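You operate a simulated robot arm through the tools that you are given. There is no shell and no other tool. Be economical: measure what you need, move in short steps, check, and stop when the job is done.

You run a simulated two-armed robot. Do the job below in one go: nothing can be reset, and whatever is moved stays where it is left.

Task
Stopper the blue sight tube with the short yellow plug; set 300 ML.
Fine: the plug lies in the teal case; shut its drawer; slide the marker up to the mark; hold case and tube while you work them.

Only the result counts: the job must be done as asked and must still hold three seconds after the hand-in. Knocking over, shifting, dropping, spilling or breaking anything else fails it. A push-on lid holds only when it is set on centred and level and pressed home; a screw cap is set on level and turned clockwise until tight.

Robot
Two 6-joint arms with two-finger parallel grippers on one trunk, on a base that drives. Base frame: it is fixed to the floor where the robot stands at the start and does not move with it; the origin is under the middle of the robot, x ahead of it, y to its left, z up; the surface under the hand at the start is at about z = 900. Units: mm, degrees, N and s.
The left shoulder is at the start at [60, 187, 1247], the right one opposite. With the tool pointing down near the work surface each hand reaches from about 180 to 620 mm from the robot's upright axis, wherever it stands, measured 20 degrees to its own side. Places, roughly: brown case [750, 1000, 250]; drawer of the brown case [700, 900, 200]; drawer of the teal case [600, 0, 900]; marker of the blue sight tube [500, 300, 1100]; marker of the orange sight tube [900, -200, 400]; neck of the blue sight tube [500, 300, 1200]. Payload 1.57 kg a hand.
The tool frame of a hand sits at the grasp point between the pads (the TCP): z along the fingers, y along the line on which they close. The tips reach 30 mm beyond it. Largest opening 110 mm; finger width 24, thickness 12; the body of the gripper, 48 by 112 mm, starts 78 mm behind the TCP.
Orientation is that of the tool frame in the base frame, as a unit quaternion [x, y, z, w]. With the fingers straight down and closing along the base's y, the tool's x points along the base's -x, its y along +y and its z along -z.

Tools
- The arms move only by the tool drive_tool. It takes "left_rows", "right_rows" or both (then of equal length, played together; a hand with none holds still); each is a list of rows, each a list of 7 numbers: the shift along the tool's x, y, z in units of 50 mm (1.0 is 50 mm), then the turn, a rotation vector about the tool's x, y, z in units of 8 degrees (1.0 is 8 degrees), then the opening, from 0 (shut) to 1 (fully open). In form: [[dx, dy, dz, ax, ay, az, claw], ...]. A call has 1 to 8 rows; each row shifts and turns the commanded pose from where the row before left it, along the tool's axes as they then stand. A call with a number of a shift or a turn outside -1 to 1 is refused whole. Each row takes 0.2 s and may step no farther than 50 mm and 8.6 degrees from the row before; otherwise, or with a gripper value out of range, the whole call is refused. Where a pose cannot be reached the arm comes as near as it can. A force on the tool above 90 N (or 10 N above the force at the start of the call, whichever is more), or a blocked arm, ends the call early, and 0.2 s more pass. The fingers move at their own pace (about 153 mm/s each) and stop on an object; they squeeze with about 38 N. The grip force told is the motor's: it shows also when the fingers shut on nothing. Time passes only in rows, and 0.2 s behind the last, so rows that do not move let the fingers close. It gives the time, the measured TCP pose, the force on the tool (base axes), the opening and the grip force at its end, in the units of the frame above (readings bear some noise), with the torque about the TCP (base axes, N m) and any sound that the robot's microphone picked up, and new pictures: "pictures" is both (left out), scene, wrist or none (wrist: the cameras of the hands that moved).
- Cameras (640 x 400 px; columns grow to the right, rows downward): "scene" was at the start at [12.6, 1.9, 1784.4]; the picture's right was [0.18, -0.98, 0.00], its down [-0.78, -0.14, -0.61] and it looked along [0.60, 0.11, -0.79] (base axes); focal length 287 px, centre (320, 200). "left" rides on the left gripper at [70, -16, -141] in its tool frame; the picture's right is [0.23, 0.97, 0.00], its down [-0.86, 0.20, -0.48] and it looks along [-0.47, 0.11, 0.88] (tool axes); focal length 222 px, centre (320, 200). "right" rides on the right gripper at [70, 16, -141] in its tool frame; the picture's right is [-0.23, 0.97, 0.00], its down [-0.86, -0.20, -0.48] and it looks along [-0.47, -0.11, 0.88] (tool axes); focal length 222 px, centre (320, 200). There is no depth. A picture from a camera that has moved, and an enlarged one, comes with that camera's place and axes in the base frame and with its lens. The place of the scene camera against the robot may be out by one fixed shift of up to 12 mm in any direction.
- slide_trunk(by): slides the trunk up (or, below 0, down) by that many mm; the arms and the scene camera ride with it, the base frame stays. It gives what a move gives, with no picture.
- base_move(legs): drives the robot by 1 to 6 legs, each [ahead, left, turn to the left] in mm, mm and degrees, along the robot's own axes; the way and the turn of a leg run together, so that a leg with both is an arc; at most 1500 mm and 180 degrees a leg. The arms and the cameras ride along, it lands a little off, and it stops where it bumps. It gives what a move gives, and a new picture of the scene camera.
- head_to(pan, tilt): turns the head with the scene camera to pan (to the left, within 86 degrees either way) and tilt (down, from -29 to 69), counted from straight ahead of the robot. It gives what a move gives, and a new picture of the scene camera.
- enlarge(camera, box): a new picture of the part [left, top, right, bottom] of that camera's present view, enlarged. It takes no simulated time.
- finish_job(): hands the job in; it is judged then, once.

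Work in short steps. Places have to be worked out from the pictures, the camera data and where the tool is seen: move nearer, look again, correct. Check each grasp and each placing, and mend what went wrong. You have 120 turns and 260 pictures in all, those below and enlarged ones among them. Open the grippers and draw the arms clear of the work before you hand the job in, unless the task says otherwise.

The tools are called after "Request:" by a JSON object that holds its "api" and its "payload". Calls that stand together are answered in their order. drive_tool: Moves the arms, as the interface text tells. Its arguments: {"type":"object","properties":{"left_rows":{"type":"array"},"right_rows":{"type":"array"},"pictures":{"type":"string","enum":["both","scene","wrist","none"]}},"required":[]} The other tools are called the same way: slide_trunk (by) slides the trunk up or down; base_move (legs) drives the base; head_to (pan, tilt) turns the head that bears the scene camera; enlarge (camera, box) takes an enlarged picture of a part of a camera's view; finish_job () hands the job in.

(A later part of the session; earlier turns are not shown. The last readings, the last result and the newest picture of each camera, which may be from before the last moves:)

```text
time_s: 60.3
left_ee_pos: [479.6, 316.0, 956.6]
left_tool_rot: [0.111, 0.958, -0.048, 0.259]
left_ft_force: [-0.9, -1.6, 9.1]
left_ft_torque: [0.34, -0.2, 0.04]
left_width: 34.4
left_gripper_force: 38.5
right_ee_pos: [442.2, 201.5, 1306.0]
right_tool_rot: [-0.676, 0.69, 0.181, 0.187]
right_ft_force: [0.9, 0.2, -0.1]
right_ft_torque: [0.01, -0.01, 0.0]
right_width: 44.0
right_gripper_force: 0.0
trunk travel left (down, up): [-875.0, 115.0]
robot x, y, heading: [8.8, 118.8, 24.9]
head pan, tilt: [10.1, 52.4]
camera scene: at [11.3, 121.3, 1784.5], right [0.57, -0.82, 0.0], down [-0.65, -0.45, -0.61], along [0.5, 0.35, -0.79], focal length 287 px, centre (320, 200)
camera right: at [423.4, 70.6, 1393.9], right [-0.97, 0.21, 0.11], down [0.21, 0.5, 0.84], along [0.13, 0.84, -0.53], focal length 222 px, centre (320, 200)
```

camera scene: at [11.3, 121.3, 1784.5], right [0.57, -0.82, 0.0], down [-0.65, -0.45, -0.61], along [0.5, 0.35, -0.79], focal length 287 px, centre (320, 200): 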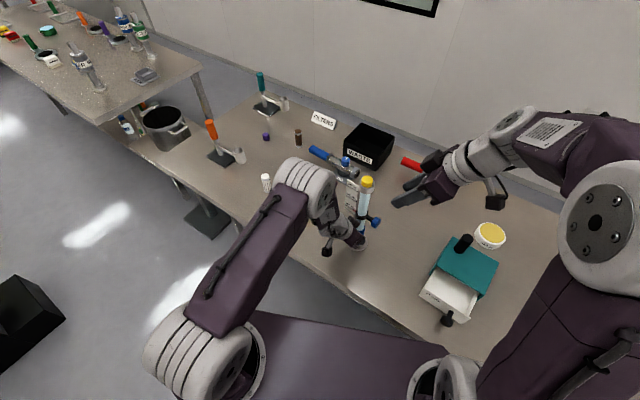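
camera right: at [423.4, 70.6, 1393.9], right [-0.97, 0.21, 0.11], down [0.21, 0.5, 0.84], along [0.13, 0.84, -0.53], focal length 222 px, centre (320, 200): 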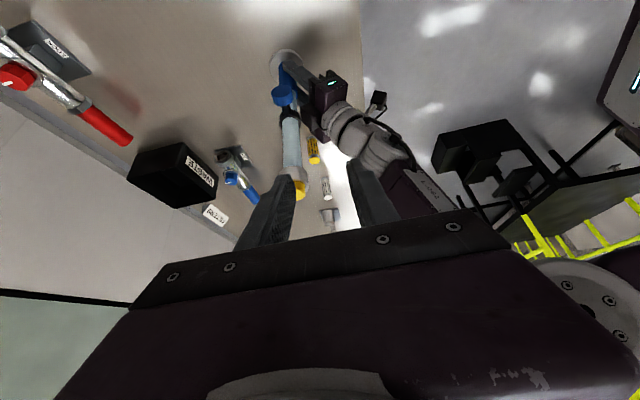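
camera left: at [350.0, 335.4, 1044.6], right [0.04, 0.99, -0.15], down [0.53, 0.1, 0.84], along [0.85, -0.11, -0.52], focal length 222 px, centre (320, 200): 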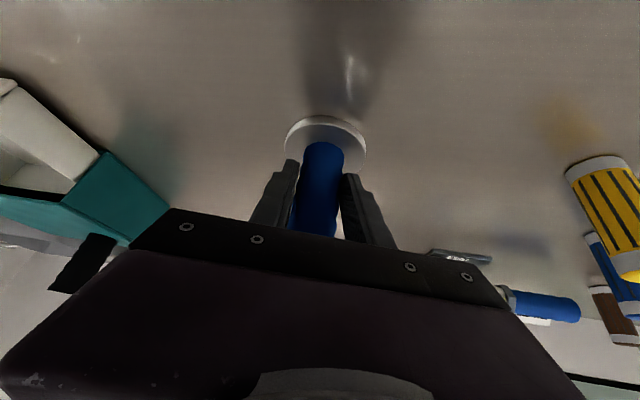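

The view along the stem is good; the knob is near (491, 267, 1060). I bring the right hand to 90 mm in front of it along the finger direction.

Request:
{"api": "drive_tool", "payload": {"right_rows": [[0.33, -0.235, 0.72, 0, 0, 0, 0.42], [0.33, -0.235, 0.72, 0, 0, 0, 0.42], [0.33, -0.235, 0.72, 0, 0, 0, 0.42], [0.33, -0.235, 0.72, 0, 0, 0, 0.42]], "pictures": "wrist"}}

Request:
{"api": "enlarge", "payload": {"camera": "right", "box": [240, 90, 400, 210]}}

Request:
{"api": "enlarge", "payload": {"camera": "scene", "box": [335, 165, 405, 255]}}

```text
time_s: 61.3
left_ee_pos: [479.2, 316.9, 955.8]
left_tool_rot: [0.112, 0.958, -0.048, 0.259]
left_ft_force: [-0.2, -0.7, 8.6]
left_ft_torque: [0.33, -0.17, 0.0]
left_width: 34.5
left_gripper_force: 37.9
right_ee_pos: [490.9, 216.8, 1148.2]
right_tool_rot: [-0.677, 0.689, 0.181, 0.185]
right_ft_force: [-0.1, 0.4, 0.0]
right_ft_torque: [0.05, 0.0, -0.02]
right_width: 46.3
right_gripper_force: 0.0
trunk travel left (down, up): [-875.0, 115.0]
robot x, y, heading: [9.6, 114.0, 24.9]
head pan, tilt: [10.1, 52.4]
camera right: at [470.9, 85.3, 1235.5], right [-0.97, 0.21, 0.11], down [0.21, 0.5, 0.84], along [0.13, 0.84, -0.53], focal length 222 px, centre (320, 200)
```

right: 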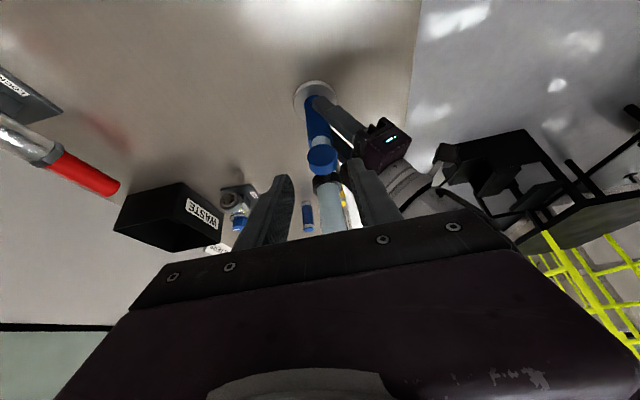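

```text
3.33 times, centred on (320, 150) of right
camera zoom: at [470.9, 85.3, 1235.5], right [-0.97, 0.21, 0.11], down [0.21, 0.5, 0.84], along [0.13, 0.84, -0.53], focal length 740 px, centre (320, 367)
```

zoom: 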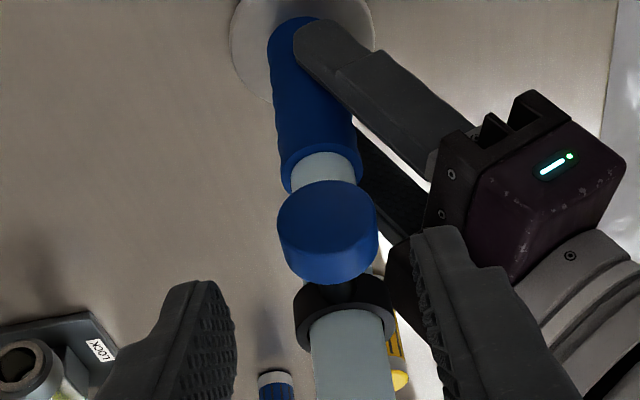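

```text
4.44 times, centred on (370, 210) of scene
camera zoom: at [11.3, 121.8, 1784.6], right [0.57, -0.82, 0.0], down [-0.65, -0.45, -0.61], along [0.5, 0.35, -0.79], focal length 1275 px, centre (98, 156)
```

zoom: 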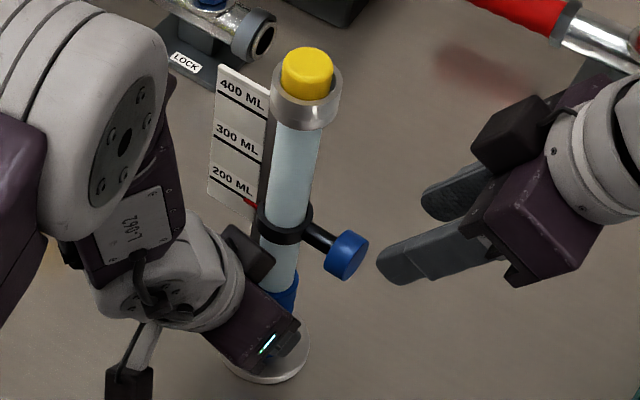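

Triangulating from two views puts the knob at about (489.5, 260, 1076). I advance 45 mm and check.

Request:
{"api": "drive_tool", "payload": {"right_rows": [[-0.02, 0.05, 0.4, 0, 0, 0, 0.42], [0, 0, 0.5, 0, 0, 0, 0.42]], "pictures": "none"}}

Request:
{"api": "enlarge", "payload": {"camera": "right", "box": [240, 100, 400, 220]}}

Request:
{"api": "enlarge", "payload": {"camera": "scene", "box": [335, 165, 405, 255]}}

```text
time_s: 61.9
left_ee_pos: [478.7, 317.3, 956.8]
left_tool_rot: [0.111, 0.958, -0.047, 0.26]
left_ft_force: [-0.3, -1.3, 9.2]
left_ft_torque: [0.31, -0.2, -0.01]
left_width: 34.5
left_gripper_force: 38.1
right_ee_pos: [488.5, 239.5, 1109.3]
right_tool_rot: [-0.677, 0.689, 0.18, 0.185]
right_ft_force: [0.3, 0.8, 0.1]
right_ft_torque: [0.01, 0.01, -0.01]
right_width: 46.0
right_gripper_force: 0.0
trunk travel left (down, up): [-875.0, 115.0]
robot x, y, heading: [4.3, 111.6, 25.1]
head pan, tilt: [10.1, 52.4]
```

```text
3.33 times, centred on (320, 160) of right
camera zoom: at [468.5, 108.5, 1197.9], right [-0.97, 0.21, 0.11], down [0.21, 0.5, 0.84], along [0.13, 0.84, -0.53], focal length 740 px, centre (320, 333)
```

zoom: 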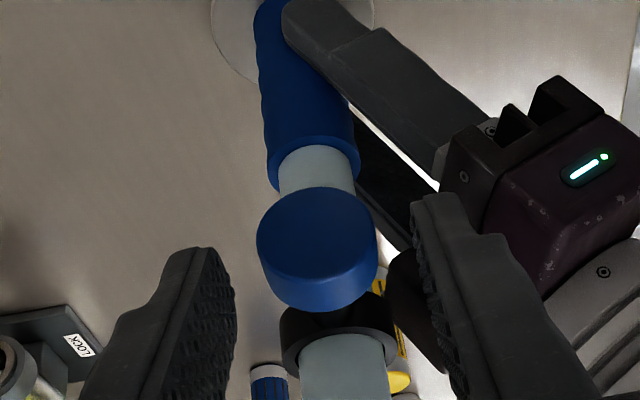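

```text
4.44 times, centred on (370, 210) of scene
camera zoom: at [11.2, 122.3, 1784.5], right [0.57, -0.82, 0.0], down [-0.65, -0.45, -0.61], along [0.5, 0.35, -0.79], focal length 1275 px, centre (98, 156)
```

zoom: 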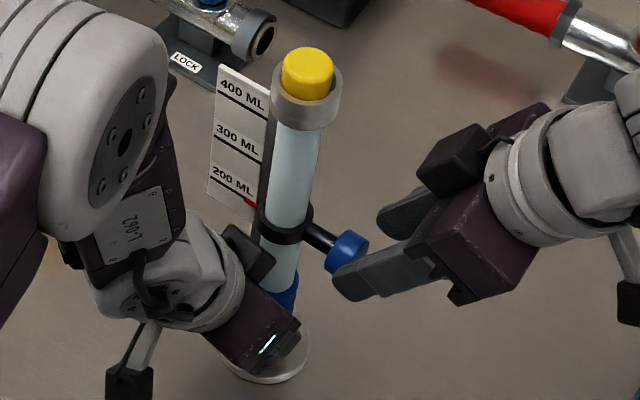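

Aligned. I advance 26 mm so the knob lies between the pads, then close.

Request:
{"api": "drive_tool", "payload": {"right_rows": [[0, 0, 0.26, 0, 0, 0, 0.42], [0, 0, 0.26, 0, 0, 0, 0.42], [0, 0, 0, 0, 0, 0, 0.2], [0, 0, 0, 0, 0, 0, 0], [0, 0, 0, 0, 0, 0, 0]], "pictures": "none"}}

Request:
{"api": "enlarge", "payload": {"camera": "right", "box": [240, 110, 400, 230]}}

Request:
{"api": "enlarge", "payload": {"camera": "scene", "box": [335, 165, 405, 255]}}

```text
time_s: 63.1
left_ee_pos: [478.9, 316.6, 956.7]
left_tool_rot: [0.111, 0.958, -0.047, 0.259]
left_ft_force: [-1.3, 3.0, 7.3]
left_ft_torque: [0.25, -0.59, 0.13]
left_width: 34.8
left_gripper_force: 37.6
right_ee_pos: [489.3, 252.4, 1087.3]
right_tool_rot: [-0.676, 0.69, 0.181, 0.186]
right_ft_force: [3.1, -3.0, 4.4]
right_ft_torque: [0.12, -0.17, -0.39]
right_width: 31.2
right_gripper_force: 37.7
trunk travel left (down, up): [-875.0, 115.0]
robot x, y, heading: [5.5, 114.5, 24.9]
head pan, tilt: [10.1, 52.4]
```

```text
3.33 times, centred on (320, 170) of right
camera zoom: at [470.2, 121.1, 1175.3], right [-0.97, 0.22, 0.11], down [0.21, 0.5, 0.84], along [0.13, 0.84, -0.53], focal length 740 px, centre (320, 300)
```

zoom: 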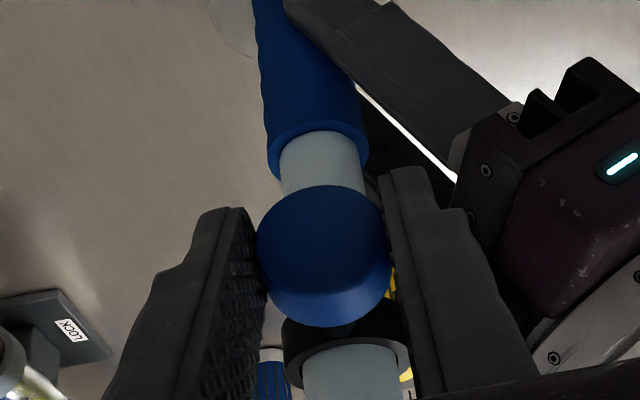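

```text
4.44 times, centred on (370, 210) of scene
camera zoom: at [11.5, 121.7, 1784.5], right [0.57, -0.82, 0.0], down [-0.65, -0.45, -0.61], along [0.5, 0.35, -0.79], focal length 1275 px, centre (98, 156)
```

zoom: 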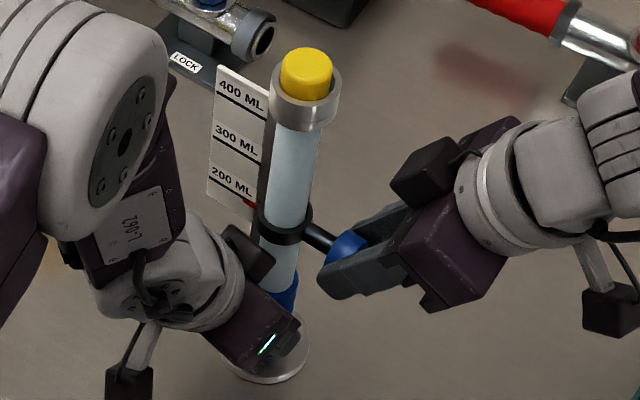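

The knob is gripped (31 mm). The marks are about 45–48 mm apart, so I slide up 30 mm first.

Request:
{"api": "drive_tool", "payload": {"right_rows": [[-0.05, 0, -0.087, 0, 0, 0, 0], [-0.1, 0, -0.173, 0, 0, 0, 0], [-0.1, 0, -0.173, 0, 0, 0, 0], [-0.05, 0, -0.087, 0, 0, 0, 0]], "pictures": "none"}}

Request:
{"api": "enlarge", "payload": {"camera": "scene", "box": [350, 170, 380, 220]}}

```text
time_s: 64.1
left_ee_pos: [480.0, 316.6, 957.1]
left_tool_rot: [0.111, 0.958, -0.047, 0.259]
left_ft_force: [-6.6, -0.5, 13.2]
left_ft_torque: [0.18, -0.94, -0.12]
left_width: 34.8
left_gripper_force: 38.1
right_ee_pos: [488.8, 252.8, 1118.2]
right_tool_rot: [-0.676, 0.69, 0.18, 0.186]
right_ft_force: [7.5, 0.3, -1.0]
right_ft_torque: [-0.05, -0.37, -0.39]
right_width: 30.7
right_gripper_force: 37.5
trunk travel left (down, up): [-875.0, 115.0]
robot x, y, heading: [6.9, 119.5, 24.8]
head pan, tilt: [10.1, 52.4]
```

```text
8.00 times, centred on (365, 195) of scene
camera zoom: at [11.5, 122.0, 1784.5], right [0.57, -0.82, 0.0], down [-0.65, -0.45, -0.61], along [0.5, 0.35, -0.79], focal length 2295 px, centre (-40, 240)
```

zoom: 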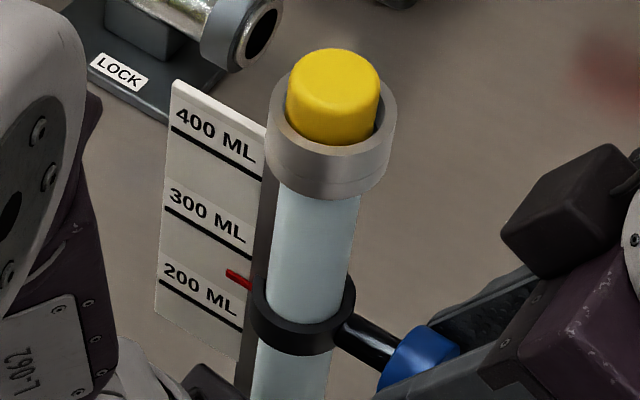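

The pointer has risen to a third below 300. About 15 mm remain; I slide 13 mm more and look again.

Request:
{"api": "drive_tool", "payload": {"right_rows": [[-0.065, 0, -0.1125, 0, 0, 0, 0], [-0.065, 0, -0.1125, 0, 0, 0, 0], [0, 0, 0, 0, 0, 0, 0]], "pictures": "none"}}

Request:
{"api": "enlarge", "payload": {"camera": "scene", "box": [352, 182, 372, 212]}}

```text
time_s: 64.9
left_ee_pos: [478.8, 317.4, 956.2]
left_tool_rot: [0.111, 0.958, -0.047, 0.259]
left_ft_force: [-5.1, -3.1, 12.5]
left_ft_torque: [0.41, -0.71, -0.02]
left_width: 34.9
left_gripper_force: 38.5
right_ee_pos: [488.2, 253.3, 1131.1]
right_tool_rot: [-0.677, 0.689, 0.18, 0.186]
right_ft_force: [6.1, 2.0, 0.1]
right_ft_torque: [0.23, -0.38, -0.42]
right_width: 30.7
right_gripper_force: 38.5
trunk travel left (down, up): [-875.0, 115.0]
robot x, y, heading: [4.0, 118.0, 25.0]
head pan, tilt: [10.1, 52.4]
```

```text
13.33 times, centred on (362, 197) of scene
camera zoom: at [11.5, 122.1, 1784.5], right [0.57, -0.82, 0.0], down [-0.65, -0.45, -0.61], along [0.5, 0.35, -0.79], focal length 3825 px, centre (-240, 240)
```

zoom: 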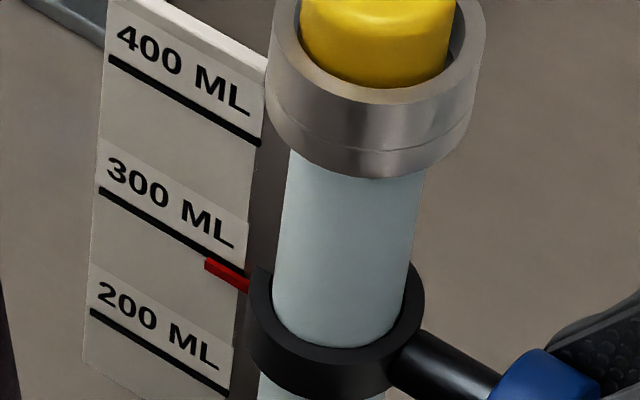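

Correcting for parallax (the pointer stands about 2 mm in front of the card), about 1.7 mm remain. I nudge up and look again.

Request:
{"api": "drive_tool", "payload": {"right_rows": [[-0.017, 0, -0.03, 0, 0, 0, 0], [0, 0, 0, 0, 0, 0, 0]], "pictures": "none"}}

Request:
{"api": "enlarge", "payload": {"camera": "scene", "box": [355, 192, 367, 210]}}

```text
time_s: 65.5
left_ee_pos: [479.3, 317.7, 956.8]
left_tool_rot: [0.111, 0.958, -0.047, 0.259]
left_ft_force: [-5.6, -2.5, 12.2]
left_ft_torque: [0.59, -0.59, -0.05]
left_width: 34.7
left_gripper_force: 38.2
right_ee_pos: [487.6, 252.3, 1133.4]
right_tool_rot: [-0.677, 0.689, 0.181, 0.185]
right_ft_force: [5.2, 4.2, 0.1]
right_ft_torque: [0.46, -0.35, -0.42]
right_width: 30.7
right_gripper_force: 38.1
trunk travel left (down, up): [-875.0, 115.0]
robot x, y, heading: [10.0, 117.4, 24.7]
head pan, tilt: [10.1, 52.4]
```

```text
16.00 times, centred on (361, 201) of scene
camera zoom: at [11.5, 122.2, 1784.5], right [0.57, -0.82, 0.0], down [-0.65, -0.45, -0.61], along [0.5, 0.35, -0.79], focal length 4590 px, centre (-336, 184)
```

zoom: 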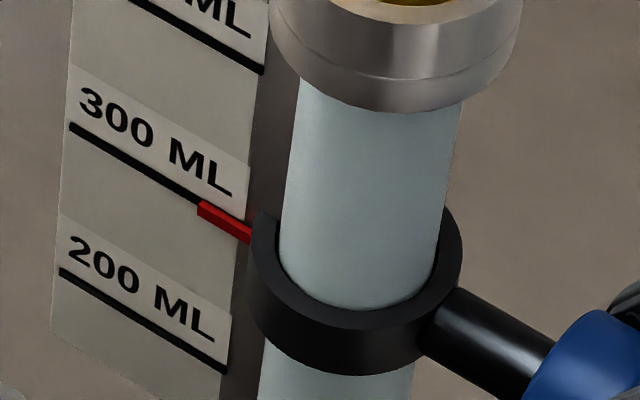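

The pointer is now marginally high by my parallax estimate (travel 46 mm against 45 mm spacing). I lower it 0.7 mm, release the knob and draw the right hand back.

Request:
{"api": "drive_tool", "payload": {"right_rows": [[0.007, 0, 0.012, 0, 0, 0, 0], [0, 0, 0, 0, 0, 0, 0], [0, 0, 0, 0, 0, 0, 0.35], [0, 0, 0, 0, 0, 0, 0.45], [0, 0, -0.6, 0, 0, 0, 0.45], [0, 0, -0.8, 0, 0, 0, 0.45], [0, 0, -0.8, 0, 0, 0, 0.45], [0, 0, -0.8, 0, 0, 0, 0.45]], "pictures": "none"}}

Request:
{"api": "enlarge", "payload": {"camera": "scene", "box": [355, 192, 367, 210]}}

Request:
{"api": "enlarge", "payload": {"camera": "right", "box": [220, 60, 420, 220]}}

```text
time_s: 67.3
left_ee_pos: [479.2, 317.0, 957.7]
left_tool_rot: [0.111, 0.958, -0.047, 0.259]
left_ft_force: [-1.8, 0.3, 8.9]
left_ft_torque: [0.35, 0.05, 0.0]
left_width: 34.5
left_gripper_force: 38.0
right_ee_pos: [486.0, 175.5, 1262.2]
right_tool_rot: [-0.678, 0.688, 0.181, 0.184]
right_ft_force: [-0.1, 0.2, 0.1]
right_ft_torque: [-0.02, 0.0, 0.03]
right_width: 49.4
right_gripper_force: 0.0
trunk travel left (down, up): [-875.0, 115.0]
robot x, y, heading: [10.5, 117.3, 24.7]
head pan, tilt: [10.1, 52.4]
```

```text
16.00 times, centred on (361, 201) of scene
camera zoom: at [11.4, 121.7, 1784.4], right [0.57, -0.82, 0.0], down [-0.65, -0.45, -0.61], along [0.5, 0.35, -0.79], focal length 4590 px, centre (-336, 184)
```

zoom: 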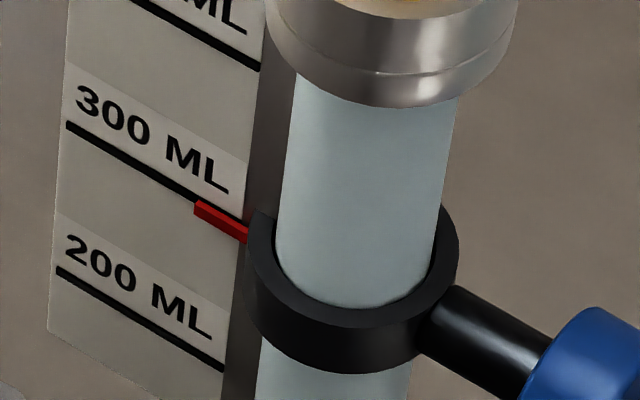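

```text
2.50 times, centred on (320, 140) of right
camera zoom: at [467.1, 45.1, 1350.0], right [-0.97, 0.21, 0.11], down [0.21, 0.5, 0.84], along [0.12, 0.84, -0.53], focal length 555 px, centre (320, 350)
```

zoom: 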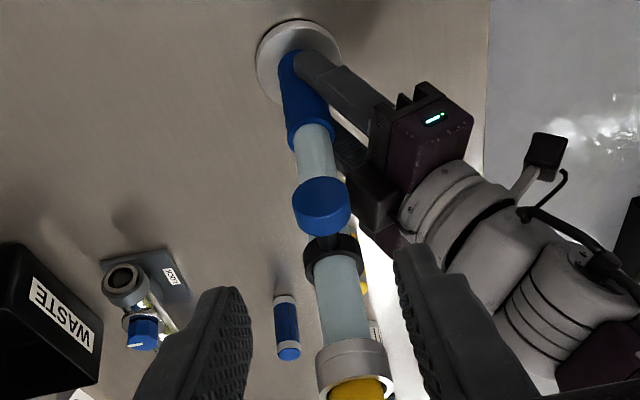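

The marker stays put, reading at the 300 line. I release the tube with the left hand and back out along the fingers.

Request:
{"api": "drive_tool", "payload": {"left_rows": [[0, 0, 0, 0, 0, 0, 0.4], [0, 0, 0, 0, 0, 0, 0.6], [0, 0, 0, 0, 0, 0, 0.65], [0, 0, -0.5, 0, 0, 0, 0.65], [0, 0, -0.8, 0, 0, 0, 0.65], [0, 0, -0.8, 0, 0, 0, 0.65], [0, 0, -0.8, 0, 0, 0, 0.65]]}}

Request:
{"api": "enlarge", "payload": {"camera": "left", "box": [240, 60, 440, 230]}}

```text
time_s: 68.9
left_ee_pos: [407.5, 337.7, 1081.1]
left_tool_rot: [0.111, 0.958, -0.048, 0.259]
left_ft_force: [-0.7, -0.9, 0.6]
left_ft_torque: [0.01, 0.02, 0.01]
left_width: 71.6
left_gripper_force: 0.1
right_ee_pos: [486.6, 177.5, 1261.5]
right_tool_rot: [-0.677, 0.689, 0.181, 0.185]
right_ft_force: [-1.3, 0.4, -0.3]
right_ft_torque: [-0.01, -0.04, 0.01]
right_width: 49.5
right_gripper_force: 0.0
trunk travel left (down, up): [-875.0, 115.0]
robot x, y, heading: [5.5, 114.4, 24.6]
head pan, tilt: [10.1, 52.4]
camera scene: at [11.2, 122.8, 1784.4], right [0.57, -0.82, 0.0], down [-0.65, -0.46, -0.61], along [0.5, 0.35, -0.79], focal length 287 px, centre (320, 200)
camera left: at [277.7, 356.8, 1168.3], right [0.04, 0.99, -0.15], down [0.53, 0.1, 0.84], along [0.84, -0.11, -0.52], focal length 222 px, centre (320, 200)
```

scene: 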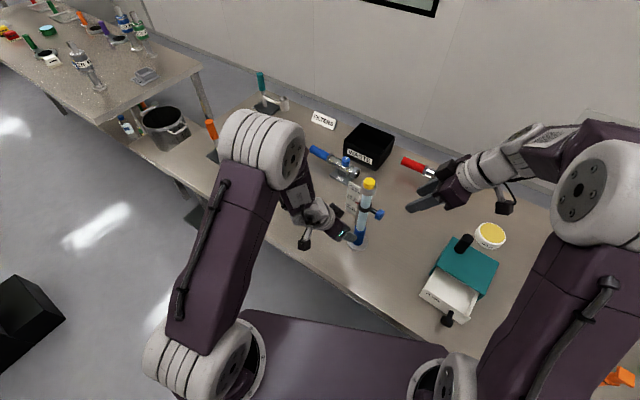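
left: 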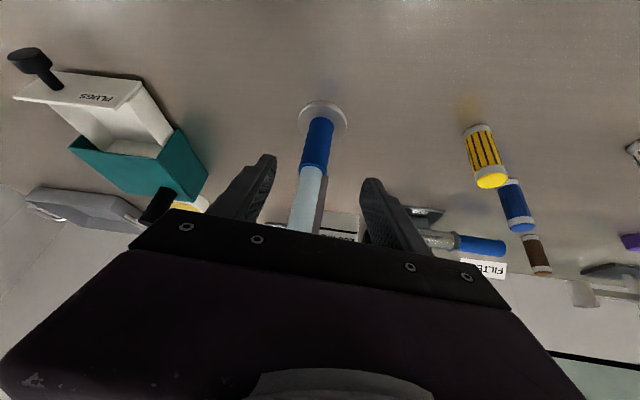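

```text
2.35 times, centred on (340, 145) of left
camera zoom: at [277.7, 356.8, 1168.3], right [0.04, 0.99, -0.15], down [0.53, 0.1, 0.84], along [0.84, -0.11, -0.52], focal length 523 px, centre (273, 329)
```

zoom: 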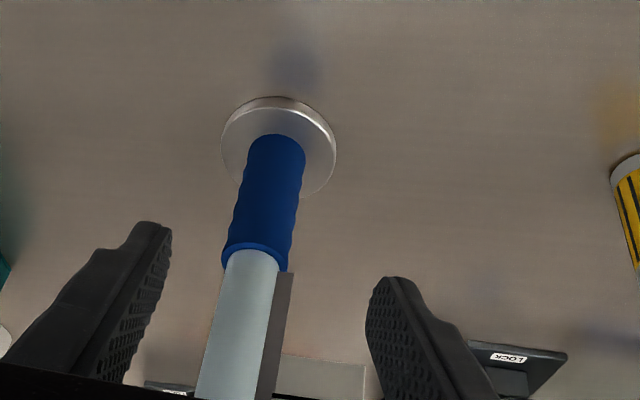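

The tube stands steady. I raise and pitch the left hand to read the marker from a flatter angle.

Request:
{"api": "drive_tool", "payload": {"left_rows": [[-0.45, 0, -0.8, 0, 0, 0, 0.65], [-0.45, 0, -0.8, 0, 0, 0, 0.65], [0, 0, 0, 0, -0.94, 0, 0.65], [0, 0, 0, 0, -0.94, 0, 0.65]], "pictures": "none"}}

Request:
{"api": "enlarge", "payload": {"camera": "left", "box": [290, 60, 390, 220]}}

```text
time_s: 69.9
left_ee_pos: [407.2, 339.8, 1170.9]
left_tool_rot: [0.103, 0.916, -0.062, 0.383]
left_ft_force: [0.0, 0.2, 0.4]
left_ft_torque: [-0.01, -0.01, -0.04]
left_width: 71.2
left_gripper_force: 0.0
left hand out of reach, approached as far as the arm can: row 3
right_ee_pos: [488.0, 177.4, 1261.0]
right_tool_rot: [-0.677, 0.689, 0.181, 0.184]
right_ft_force: [-0.5, 0.7, 0.7]
right_ft_torque: [-0.02, -0.01, -0.02]
right_width: 49.5
right_gripper_force: 0.0
trunk travel left (down, up): [-875.0, 115.0]
robot x, y, heading: [7.8, 114.5, 25.2]
head pan, tilt: [10.1, 52.4]
```

```text
2.50 times, centred on (340, 140) of left
camera zoom: at [258.4, 360.8, 1221.6], right [0.07, 0.98, -0.2], down [0.3, 0.16, 0.94], along [0.95, -0.13, -0.28], focal length 555 px, centre (270, 350)
```

zoom: 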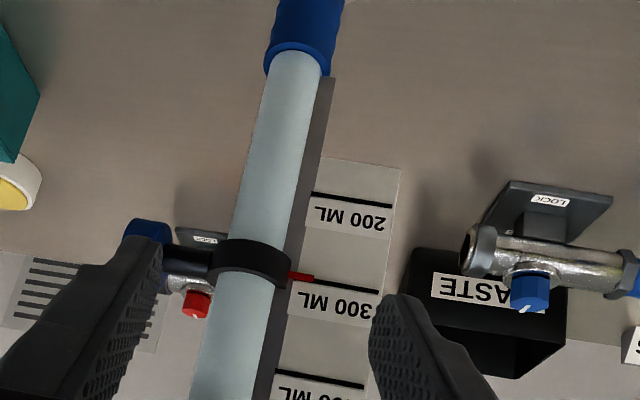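

Request:
{"api": "enlarge", "payload": {"camera": "left", "box": [338, 148, 388, 188]}}

```text
10.00 times, centred on (363, 168) of left
camera zoom: at [258.4, 360.8, 1221.6], right [0.07, 0.98, -0.2], down [0.3, 0.16, 0.94], along [0.95, -0.13, -0.28], focal length 2221 px, centre (-110, 520)
```

zoom: 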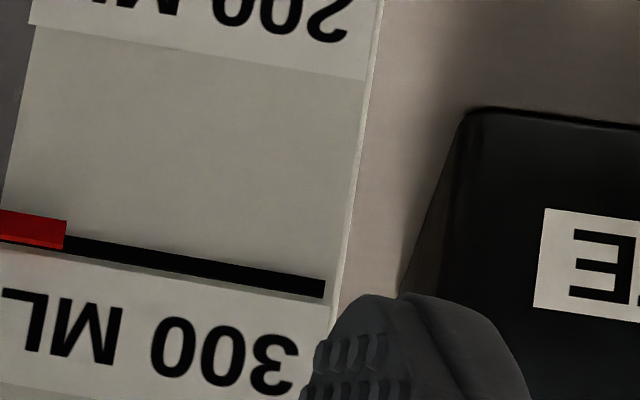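

The pointer reads within half a millimetre of the 300 line. Next I bring both hands back to tool-down poses, clear of the tube, for the drawer.

Request:
{"api": "drive_tool", "payload": {"left_rows": [[-0.5, 0.6, -0.5, 0, 0, 0, 0.65], [-0.5, 0.6, -0.5, 0, 0, 0, 0.65], [0, 0.5, 0, 0, 0.94, 0, 0.65], [0, 0.5, 0, 0, 0.94, 0, 0.65], [0, 0, 0, 0, 0.94, 0, 0.65], [0, 0, 0, 0, 0.94, 0, 0.65], [0, 0, 0, 0, 0.94, 0, 0.65], [0, 0, 0, 0, 0.94, 0, 0.65]], "right_rows": [[0, 0, -0.6, 0, 0.94, 0, 0.5], [0, 0, -0.4, 0, 0.94, 0, 0.5], [0, 0, 0, 0, 0.94, 0, 0.5], [0, 0, 0, 0, 0.94, 0, 0.5], [0, 0, 0, 0, 0, 1, 0.5], [0, 0, 0, 0, 0, 1, 0.5], [0, 0, 0, 0, 0, 1, 0.5], [0, 0, 0, 0, 0, 1, 0.5]], "pictures": "none"}}

Request:
{"api": "drive_tool", "payload": {"right_rows": [[0, 0, 0, 0, 0, 1, 0.6], [0, 0, 0, 0, 0, 1, 0.6], [0, 0, 0, 0, 0, 1, 0.6], [0, 0, 0, 0, 0, 1, 0.6]], "left_rows": [[0, 0, -0.8, 0, 0, -1, 0.65], [0, 0, -0.8, 0, 0, -1, 0.65], [0, 0, 0, 0, 0, -1, 0.65], [0, 0, 0, 0, 0, -1, 0.65]], "pictures": "scene"}}

```text
time_s: 71.7
left_ee_pos: [432.8, 448.2, 1238.7]
left_tool_rot: [0.118, 0.993, -0.017, 0.001]
left_ft_force: [0.8, 0.7, -0.6]
left_ft_torque: [0.01, 0.0, 0.03]
left_width: 71.4
left_gripper_force: 0.0
right_ee_pos: [489.2, 155.4, 1304.9]
right_tool_rot: [-0.476, 0.88, -0.002, 0.0]
right_ft_force: [-0.6, -0.4, 0.2]
right_ft_torque: [0.0, 0.01, -0.03]
right_width: 55.0
right_gripper_force: 0.1
trunk travel left (down, up): [-875.0, 115.0]
robot x, y, heading: [4.9, 116.2, 24.9]
head pan, tilt: [10.1, 52.4]
```

```text
time_s: 72.7
left_ee_pos: [433.0, 451.4, 1317.5]
left_tool_rot: [-0.16, 0.987, -0.017, -0.004]
left_ft_force: [-0.1, 0.1, 0.5]
left_ft_torque: [-0.02, 0.02, 0.0]
left_width: 71.5
left_gripper_force: 0.0
right_ee_pos: [486.9, 154.4, 1307.2]
right_tool_rot: [-0.214, 0.977, -0.001, 0.001]
right_ft_force: [-0.9, 0.3, -0.1]
right_ft_torque: [-0.01, 0.0, 0.01]
right_width: 65.8
right_gripper_force: 0.1
trunk travel left (down, up): [-875.0, 115.0]
robot x, y, heading: [9.2, 117.5, 24.9]
head pan, tilt: [10.1, 52.4]
camera scene: at [12.7, 122.9, 1784.4], right [0.57, -0.82, 0.0], down [-0.65, -0.46, -0.61], along [0.5, 0.35, -0.79], focal length 287 px, centre (320, 200)
```

scene: 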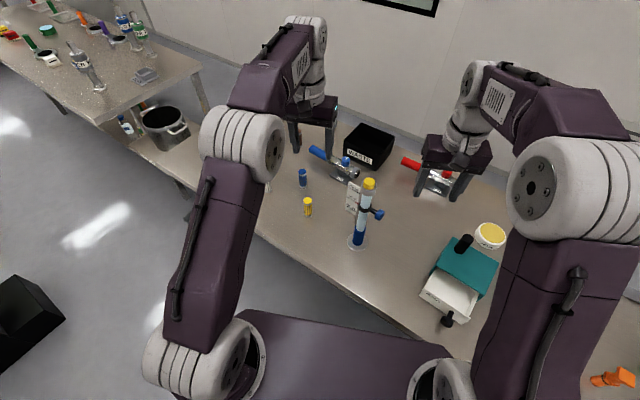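

Both hands are tool-down, with tips well above the plug (z 1287 against 1224). I turn and drive back to the case position.

Request:
{"api": "base_move", "payload": {"legs": [[0, 0, -25], [82, -116, 0]]}}

```text
time_s: 75.3
left_ee_pos: [615.5, 121.4, 1318.2]
left_tool_rot: [0.059, 0.998, -0.017, -0.007]
left_ft_force: [-1.1, -0.6, 0.1]
left_ft_torque: [-0.03, -0.03, -0.02]
left_width: 71.4
left_gripper_force: 0.0
right_ee_pos: [540.1, -169.7, 1307.5]
right_tool_rot: [0.0, 1.0, -0.002, 0.001]
right_ft_force: [-0.6, 0.8, 0.1]
right_ft_torque: [0.02, -0.02, 0.02]
right_width: 66.0
right_gripper_force: 0.2
trunk travel left (down, up): [-875.0, 115.0]
robot x, y, heading: [90.7, -5.4, 0.0]
head pan, tilt: [10.1, 52.4]
camera scene: at [99.9, 1.2, 1784.5], right [0.17, -0.98, 0.0], down [-0.78, -0.14, -0.61], along [0.6, 0.1, -0.79], focal length 287 px, centre (320, 200)
```

scene: 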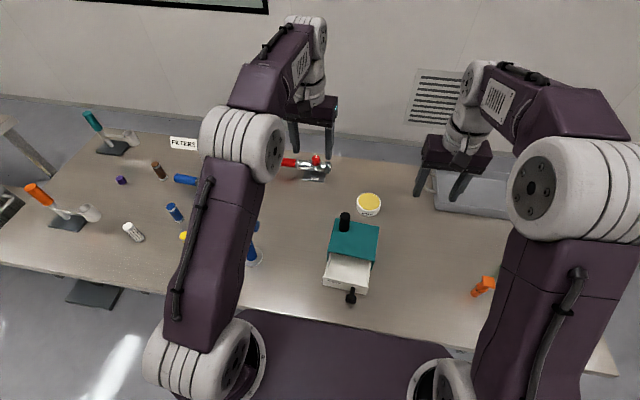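

I lower the left hand back toward the post (level and yaw corrected) and bring the right hand over the knob side.

Request:
{"api": "drive_tool", "payload": {"left_rows": [[0, -0.4, 0.6, -0.236, -0.115, 0, 0.7], [0, -0.4, 0.8, 0, 0, -0.85, 0.7], [0, -0.4, 0.8, 0, 0, 0, 0.7], [0, -0.4, 0.8, 0, 0, 0, 0.7], [0, -0.4, 0.8, 0, 0, 0, 0.7]], "right_rows": [[0.56, 0.55, 0.58, 0, 0, 0, 0.6], [0.56, 0.55, 0.58, 0, 0, 0, 0.6], [0.56, 0.55, 0.58, 0, 0, 0, 0.6], [0.56, 0.55, 0.58, 0, 0, 0, 0.6], [0.56, 0.55, 0.58, 0, 0, 0, 0.6]], "pictures": "wrist"}}

```text
time_s: 76.5
left_ee_pos: [613.5, 19.7, 1131.1]
left_tool_rot: [-0.001, 1.0, -0.001, 0.003]
left_ft_force: [-0.3, -0.3, -1.6]
left_ft_torque: [-0.04, 0.0, 0.03]
left_width: 77.1
left_gripper_force: 0.1
right_ee_pos: [402.0, -32.6, 1159.5]
right_tool_rot: [0.001, 1.0, -0.002, 0.001]
right_ft_force: [0.7, 0.9, -0.8]
right_ft_torque: [0.0, -0.01, 0.03]
right_width: 66.2
right_gripper_force: 0.1
trunk travel left (down, up): [-875.0, 115.0]
robot x, y, heading: [91.6, -0.1, -0.1]
head pan, tilt: [10.1, 52.4]
camera right: at [332.4, -15.5, 1301.1], right [0.23, 0.97, 0.0], down [0.85, -0.2, 0.48], along [0.47, -0.11, -0.88], focal length 222 px, centre (320, 200)
camera left: at [543.3, 3.7, 1273.1], right [-0.23, 0.97, 0.0], down [0.85, 0.2, 0.48], along [0.47, 0.11, -0.88], focal length 222 px, centre (320, 200)
```

right: 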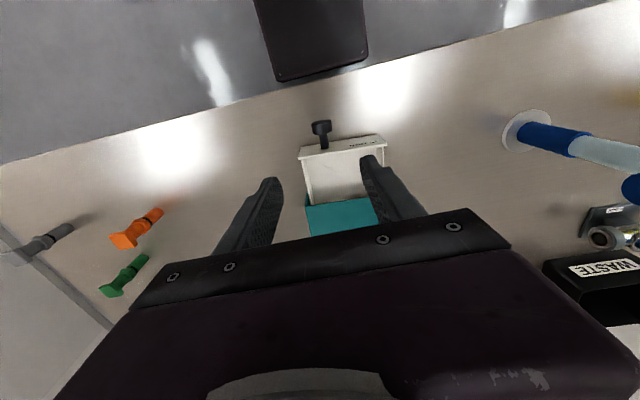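
left: 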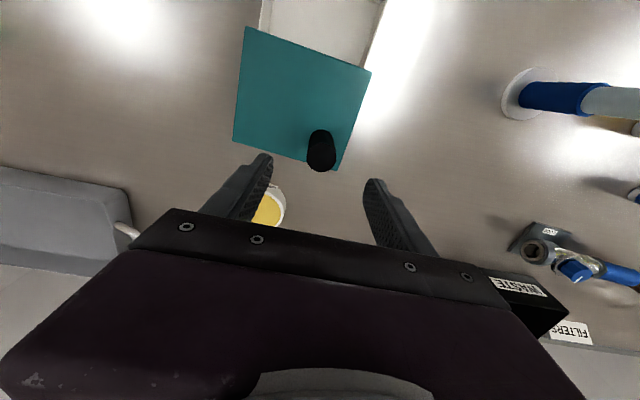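

Everything is as before. I lower the left hand around the post and close, and lower the right hand around the knob.

Request:
{"api": "drive_tool", "payload": {"left_rows": [[0, 0.03, 0.58, 0, 0, 0, 0.7], [0, 0.03, 0.58, 0, 0, 0, 0.7], [0, 0, 0.58, 0, 0, 0, 0.7], [0, 0, 0.58, 0, 0, 0, 0.7], [0, 0, 0, 0, 0, 0, 0.3], [0, 0, 0, 0, 0, 0, 0], [0, 0, 0, 0, 0, 0, 0], [0, 0, 0, 0, 0, 0, 0]], "right_rows": [[0.03, 0.02, 0.8, 0, 0, 0, 0.7], [0.03, 0.02, 0.8, 0, 0, 0, 0.7], [0, 0, 0.8, 0, 0, 0, 0.7], [0, 0, 0.8, 0, 0, 0, 0.7], [0, 0, 0.7, 0, 0, 0, 0.7], [0, 0, 0.4, 0, 0, 0, 0.7], [0, 0, 0, 0, 0, 0, 0.7], [0, 0, 0, 0, 0, 0, 0.7]], "pictures": "wrist"}}

```text
time_s: 78.3
left_ee_pos: [613.2, 21.4, 1015.3]
left_tool_rot: [0.0, 1.0, 0.0, 0.001]
left_ft_force: [-0.7, -0.8, -0.4]
left_ft_torque: [0.06, -0.12, 0.03]
left_width: 31.3
left_gripper_force: 38.2
right_ee_pos: [399.7, -32.2, 946.4]
right_tool_rot: [0.001, 1.0, -0.001, 0.0]
right_ft_force: [-0.1, -0.8, -0.2]
right_ft_torque: [-0.03, 0.0, 0.0]
right_width: 76.9
right_gripper_force: 0.1
trunk travel left (down, up): [-875.0, 115.0]
robot x, y, heading: [88.7, -3.9, -0.3]
head pan, tilt: [10.1, 52.4]
camera right: at [328.9, -15.1, 1087.4], right [0.23, 0.97, 0.0], down [0.85, -0.2, 0.48], along [0.47, -0.11, -0.88], focal length 222 px, centre (320, 200)
camera left: at [544.0, 4.7, 1157.2], right [-0.23, 0.97, 0.0], down [0.85, 0.2, 0.48], along [0.47, 0.11, -0.88], focal length 222 px, centre (320, 200)
```

right: 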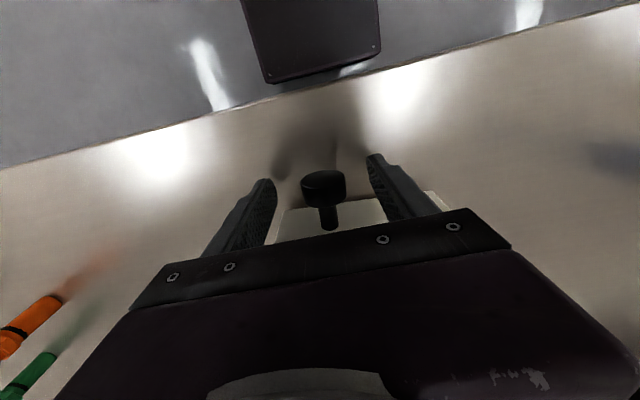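
left: 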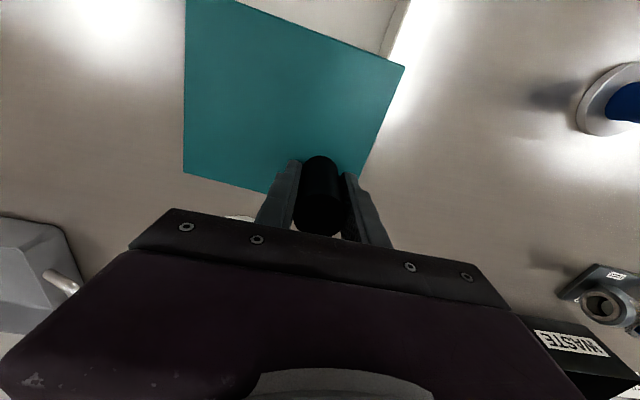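

The post is held again. I lower 4 mm and close on the knob.

Request:
{"api": "drive_tool", "payload": {"right_rows": [[0, 0.02, 0.08, 0, 0, 0, 0.5], [0, 0, 0, 0, 0, 0, 0.3], [0, 0, 0, 0, 0, 0, 0], [0, 0, 0, 0, 0, 0, 0]], "pictures": "none"}}

Request:
{"api": "drive_tool", "payload": {"right_rows": [[-0.3, -0.015, 0, 0, 0, 0, 0], [-0.4, -0.02, 0, 0, 0, 0, 0], [-0.4, -0.02, 0, 0, 0, 0, 0], [-0.3, -0.015, 0, 0, 0, 0, 0]], "pictures": "wrist"}}

```text
time_s: 79.3
left_ee_pos: [613.3, 20.9, 1015.7]
left_tool_rot: [0.0, 1.0, 0.0, 0.002]
left_ft_force: [-1.4, -0.7, 0.7]
left_ft_torque: [-0.38, -0.09, 0.47]
left_width: 31.2
left_gripper_force: 38.1
right_ee_pos: [399.2, -31.1, 941.9]
right_tool_rot: [0.001, 1.0, -0.001, 0.0]
right_ft_force: [0.5, 1.0, 0.8]
right_ft_torque: [0.39, 0.23, -0.33]
right_width: 31.7
right_gripper_force: 38.2
trunk travel left (down, up): [-875.0, 115.0]
robot x, y, heading: [87.1, -7.0, -0.3]
head pan, tilt: [10.1, 52.4]
```

```text
time_s: 80.3
left_ee_pos: [613.5, 20.9, 1015.7]
left_tool_rot: [0.0, 1.0, 0.0, 0.001]
left_ft_force: [3.0, 6.8, -1.3]
left_ft_torque: [0.61, -1.07, -0.17]
left_width: 31.2
left_gripper_force: 38.0
right_ee_pos: [468.4, -36.8, 941.5]
right_tool_rot: [0.001, 1.0, -0.002, 0.0]
right_ft_force: [-2.6, -7.0, 1.8]
right_ft_torque: [-0.12, 0.75, -0.63]
right_width: 31.6
right_gripper_force: 37.4
trunk travel left (down, up): [-875.0, 115.0]
robot x, y, heading: [90.4, -3.4, 0.0]
head pan, tilt: [10.1, 52.4]
camera right: at [399.4, -18.9, 1083.4], right [0.23, 0.97, 0.0], down [0.86, -0.2, 0.48], along [0.46, -0.11, -0.88], focal length 222 px, centre (320, 200)
```

right: 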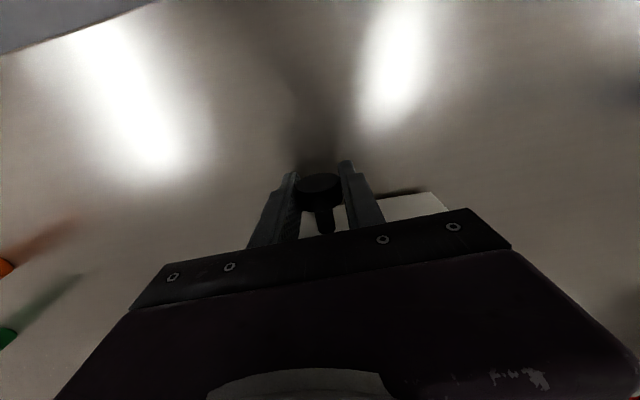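

70 mm in and 11 mm to go. I push the rest and slightly past the stop to shut it fully.

Request:
{"api": "drive_tool", "payload": {"right_rows": [[-0.12, 0.02, 0, 0, 0, 0, 0], [-0.12, 0, 0, 0, 0, 0, 0], [-0.08, 0, 0, 0, 0, 0, 0]], "pictures": "none"}}

Request:
{"api": "enlarge", "payload": {"camera": "left", "box": [160, 0, 420, 120]}}

```text
time_s: 81.1
left_ee_pos: [614.4, 21.2, 1015.5]
left_tool_rot: [0.0, 1.0, 0.0, 0.005]
left_ft_force: [17.9, 15.0, -3.5]
left_ft_torque: [1.34, -1.11, -0.38]
left_width: 31.2
left_gripper_force: 37.7
right_ee_pos: [482.8, -36.0, 940.8]
right_tool_rot: [0.001, 1.0, -0.003, -0.002]
right_ft_force: [-17.2, -13.1, 5.2]
right_ft_torque: [0.0, -0.83, -0.54]
right_width: 31.7
right_gripper_force: 38.3
trunk travel left (down, up): [-875.0, 115.0]
robot x, y, heading: [90.7, -2.6, 0.2]
head pan, tilt: [10.1, 52.4]
```

```text
2.46 times, centred on (290, 60) of left
camera zoom: at [545.0, 5.0, 1157.3], right [-0.23, 0.97, 0.0], down [0.85, 0.2, 0.49], along [0.47, 0.11, -0.87], focal length 547 px, centre (394, 545)
```

zoom: 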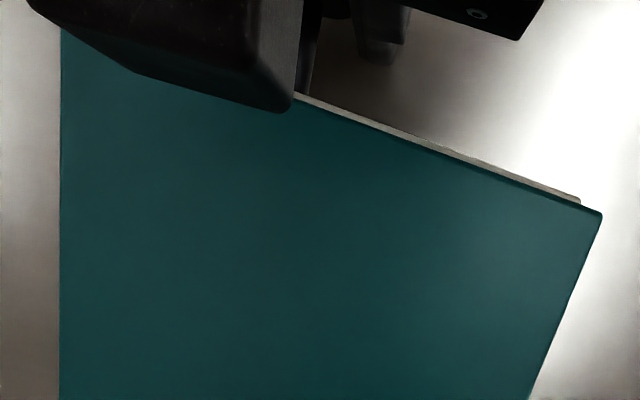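

There is 17 N against the stop and the front is flush as at the start: the drawer is shut. I release the knob, rise, then release the post.

Request:
{"api": "drive_tool", "payload": {"right_rows": [[0, 0, 0, 0, 0, 0, 0.5], [0, 0, 0, 0, 0, 0, 0.6], [0, 0, -0.4, 0, 0, 0, 0.6], [0, 0, -1, 0, 0, 0, 0.6], [0, 0, -1, 0, 0, 0, 0.6], [0, 0, -1, 0, 0, 0, 0.6], [0, 0, -1, 0, 0, 0, 0.6], [0, 0, -1, 0, 0, 0, 0.6]], "left_rows": [[0, 0, 0, 0, 0, 0, 0], [0, 0, 0, 0, 0, 0, 0], [0, 0, 0, 0, 0, 0, 0.5], [0, 0, 0, 0, 0, 0, 0.7], [0, 0, -0.4, 0, 0, 0, 0.7], [0, 0, -1, 0, 0, 0, 0.7], [0, 0, -1, 0, 0, 0, 0.7], [0, 0, -1, 0, 0, 0, 0.7]], "pictures": "wrist"}}

Request:
{"api": "enlarge", "payload": {"camera": "left", "box": [200, 0, 400, 160]}}

```text
time_s: 82.9
left_ee_pos: [612.5, 22.8, 1181.3]
left_tool_rot: [0.0, 1.0, 0.0, 0.002]
left_ft_force: [-0.2, 0.4, 0.6]
left_ft_torque: [-0.01, -0.02, -0.01]
left_width: 76.9
left_gripper_force: 0.0
right_ee_pos: [481.1, -34.1, 1213.7]
right_tool_rot: [0.001, 1.0, -0.001, 0.0]
right_ft_force: [-0.1, 0.4, -0.2]
right_ft_torque: [0.0, 0.04, -0.01]
right_width: 65.8
right_gripper_force: 0.0
trunk travel left (down, up): [-875.0, 115.0]
robot x, y, heading: [88.1, -4.6, -0.1]
head pan, tilt: [10.1, 52.4]
camera right: at [411.0, -17.0, 1355.2], right [0.23, 0.97, 0.0], down [0.85, -0.2, 0.48], along [0.47, -0.11, -0.88], focal length 222 px, centre (320, 200)
camera left: at [543.6, 6.4, 1324.0], right [-0.23, 0.97, 0.0], down [0.85, 0.2, 0.48], along [0.47, 0.11, -0.88], focal length 222 px, centre (320, 200)
```

right: 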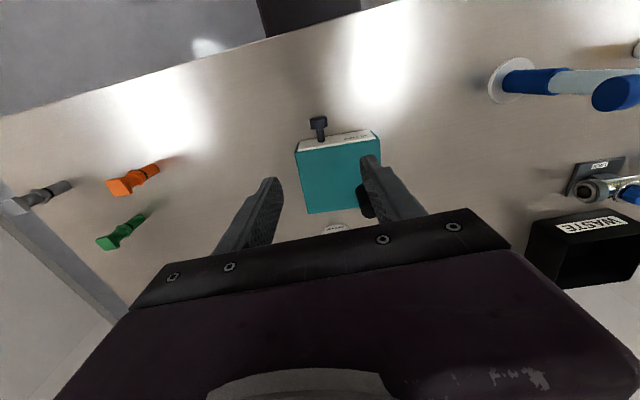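
left: 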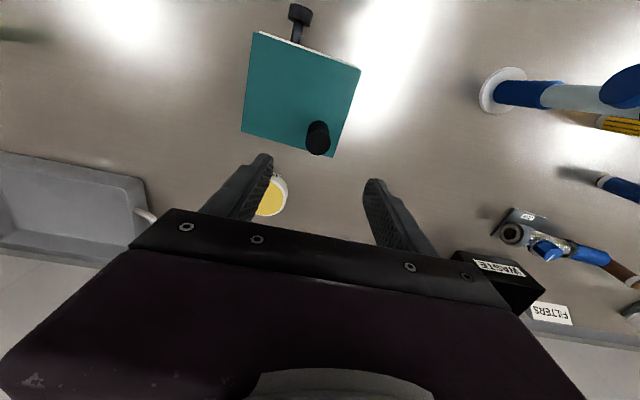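

```text
2.50 times, centred on (300, 80) of left
camera zoom: at [543.6, 6.4, 1324.0], right [-0.23, 0.97, 0.0], down [0.85, 0.2, 0.48], along [0.47, 0.11, -0.88], focal length 555 px, centre (370, 500)
```

zoom: 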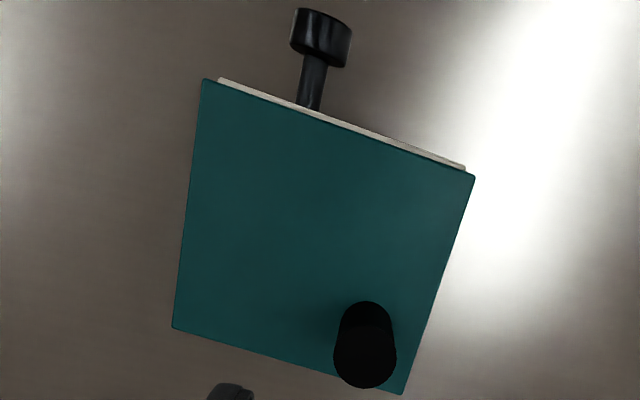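

The drawer is shut and the case stands where it was. I take the left hand over to the tube to inspect the plug once more from above.

Request:
{"api": "drive_tool", "payload": {"left_rows": [[0, 0, -1, 0, 0, 0, 0.7], [0, 0, -1, 0, 0, 0, 0.7], [0, 0, -1, 0, 0, 0, 0.7], [0.5, 0.84, 0, 0, 0, 0, 0.7], [0.5, 0.84, 0, 0, 0, 0, 0.7], [0.5, 0.84, 0, 0, 0, 0, 0.7], [0.5, 0.84, 0, 0, 0, 0, 0.7], [0.5, 0.84, 0, 0, 0, 0, 0.7]], "right_rows": [[0, 0, -1, 0, 0, 0, 0.6], [0, 0, -0.5, 0, 0, 0, 0.6], [0.5, -0.5, 0, 0, 0, 0, 0.6], [0.5, -0.5, 0, 0, 0, 0, 0.6], [0, 0, 0, 0, 0, 0, 0.6], [0, 0, 0, 0, 0, 0, 0.6], [0, 0, 0, 0, 0, 0, 0.6], [0, 0, 0, 0, 0, 0, 0.6]]}}

```text
time_s: 84.7
left_ee_pos: [485.4, 235.1, 1332.9]
left_tool_rot: [0.0, 1.0, -0.001, 0.003]
left_ft_force: [0.2, 0.5, -1.1]
left_ft_torque: [-0.04, 0.0, -0.03]
left_width: 77.1
left_gripper_force: 0.1
right_ee_pos: [431.8, -83.7, 1287.3]
right_tool_rot: [0.002, 1.0, -0.002, 0.001]
right_ft_force: [-0.3, -0.6, 1.0]
right_ft_torque: [-0.03, -0.01, 0.01]
right_width: 65.8
right_gripper_force: 0.1
trunk travel left (down, up): [-875.0, 115.0]
robot x, y, heading: [89.6, -3.6, -0.3]
head pan, tilt: [10.1, 52.4]
camera scene: at [99.2, 0.8, 1784.4], right [0.17, -0.98, 0.0], down [-0.78, -0.14, -0.61], along [0.6, 0.1, -0.79], focal length 287 px, centre (320, 200)
camera right: at [362.7, -66.2, 1429.4], right [0.23, 0.97, 0.0], down [0.85, -0.2, 0.48], along [0.47, -0.11, -0.88], focal length 222 px, centre (320, 200)
camera left: at [415.8, 218.4, 1473.7], right [-0.23, 0.97, 0.0], down [0.85, 0.2, 0.48], along [0.47, 0.11, -0.87], focal length 222 px, centre (320, 200)
```

scene: 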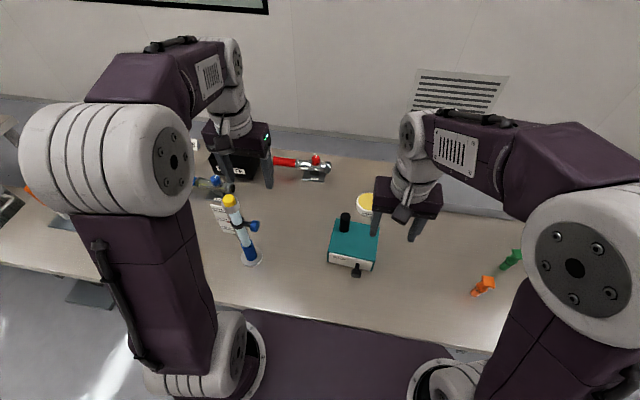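
right: 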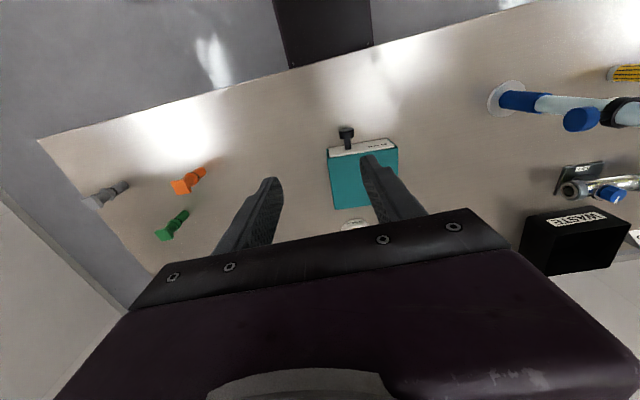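
left: 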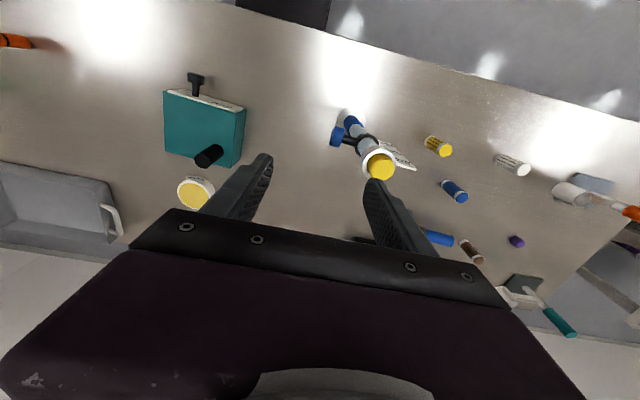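

Request:
{"api": "enlarge", "payload": {"camera": "left", "box": [355, 145, 405, 185]}}

Request:
{"api": "enlarge", "payload": {"camera": "scene", "box": [215, 185, 265, 225]}}

```text
10.00 times, centred on (380, 165) of left
camera zoom: at [415.8, 218.4, 1473.7], right [-0.23, 0.97, 0.0], down [0.85, 0.2, 0.48], along [0.47, 0.11, -0.87], focal length 2221 px, centre (-280, 550)
```

zoom: 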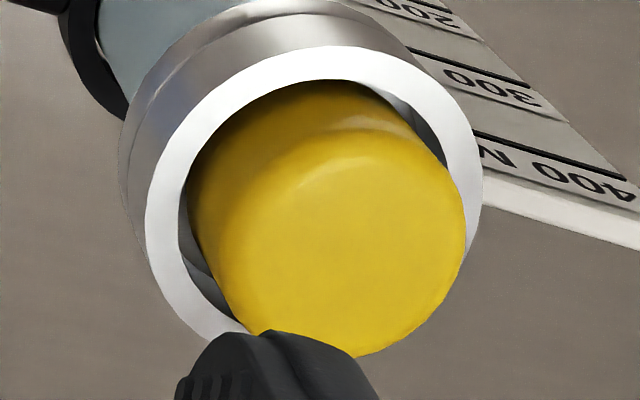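

```text
10.00 times, centred on (240, 205) of scene
camera zoom: at [99.2, 0.8, 1784.4], right [0.17, -0.98, 0.0], down [-0.78, -0.14, -0.61], along [0.6, 0.1, -0.79], focal length 2869 px, centre (1120, 150)
```

zoom: 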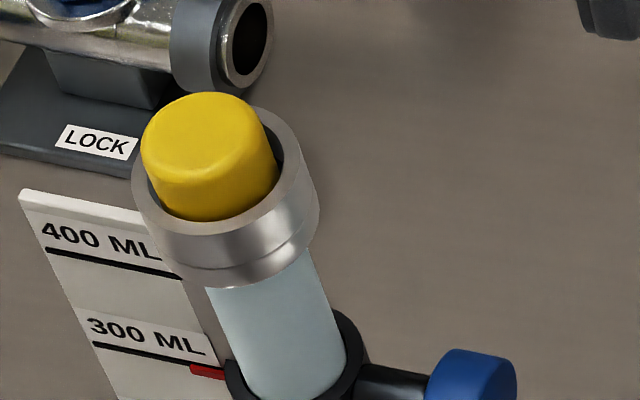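

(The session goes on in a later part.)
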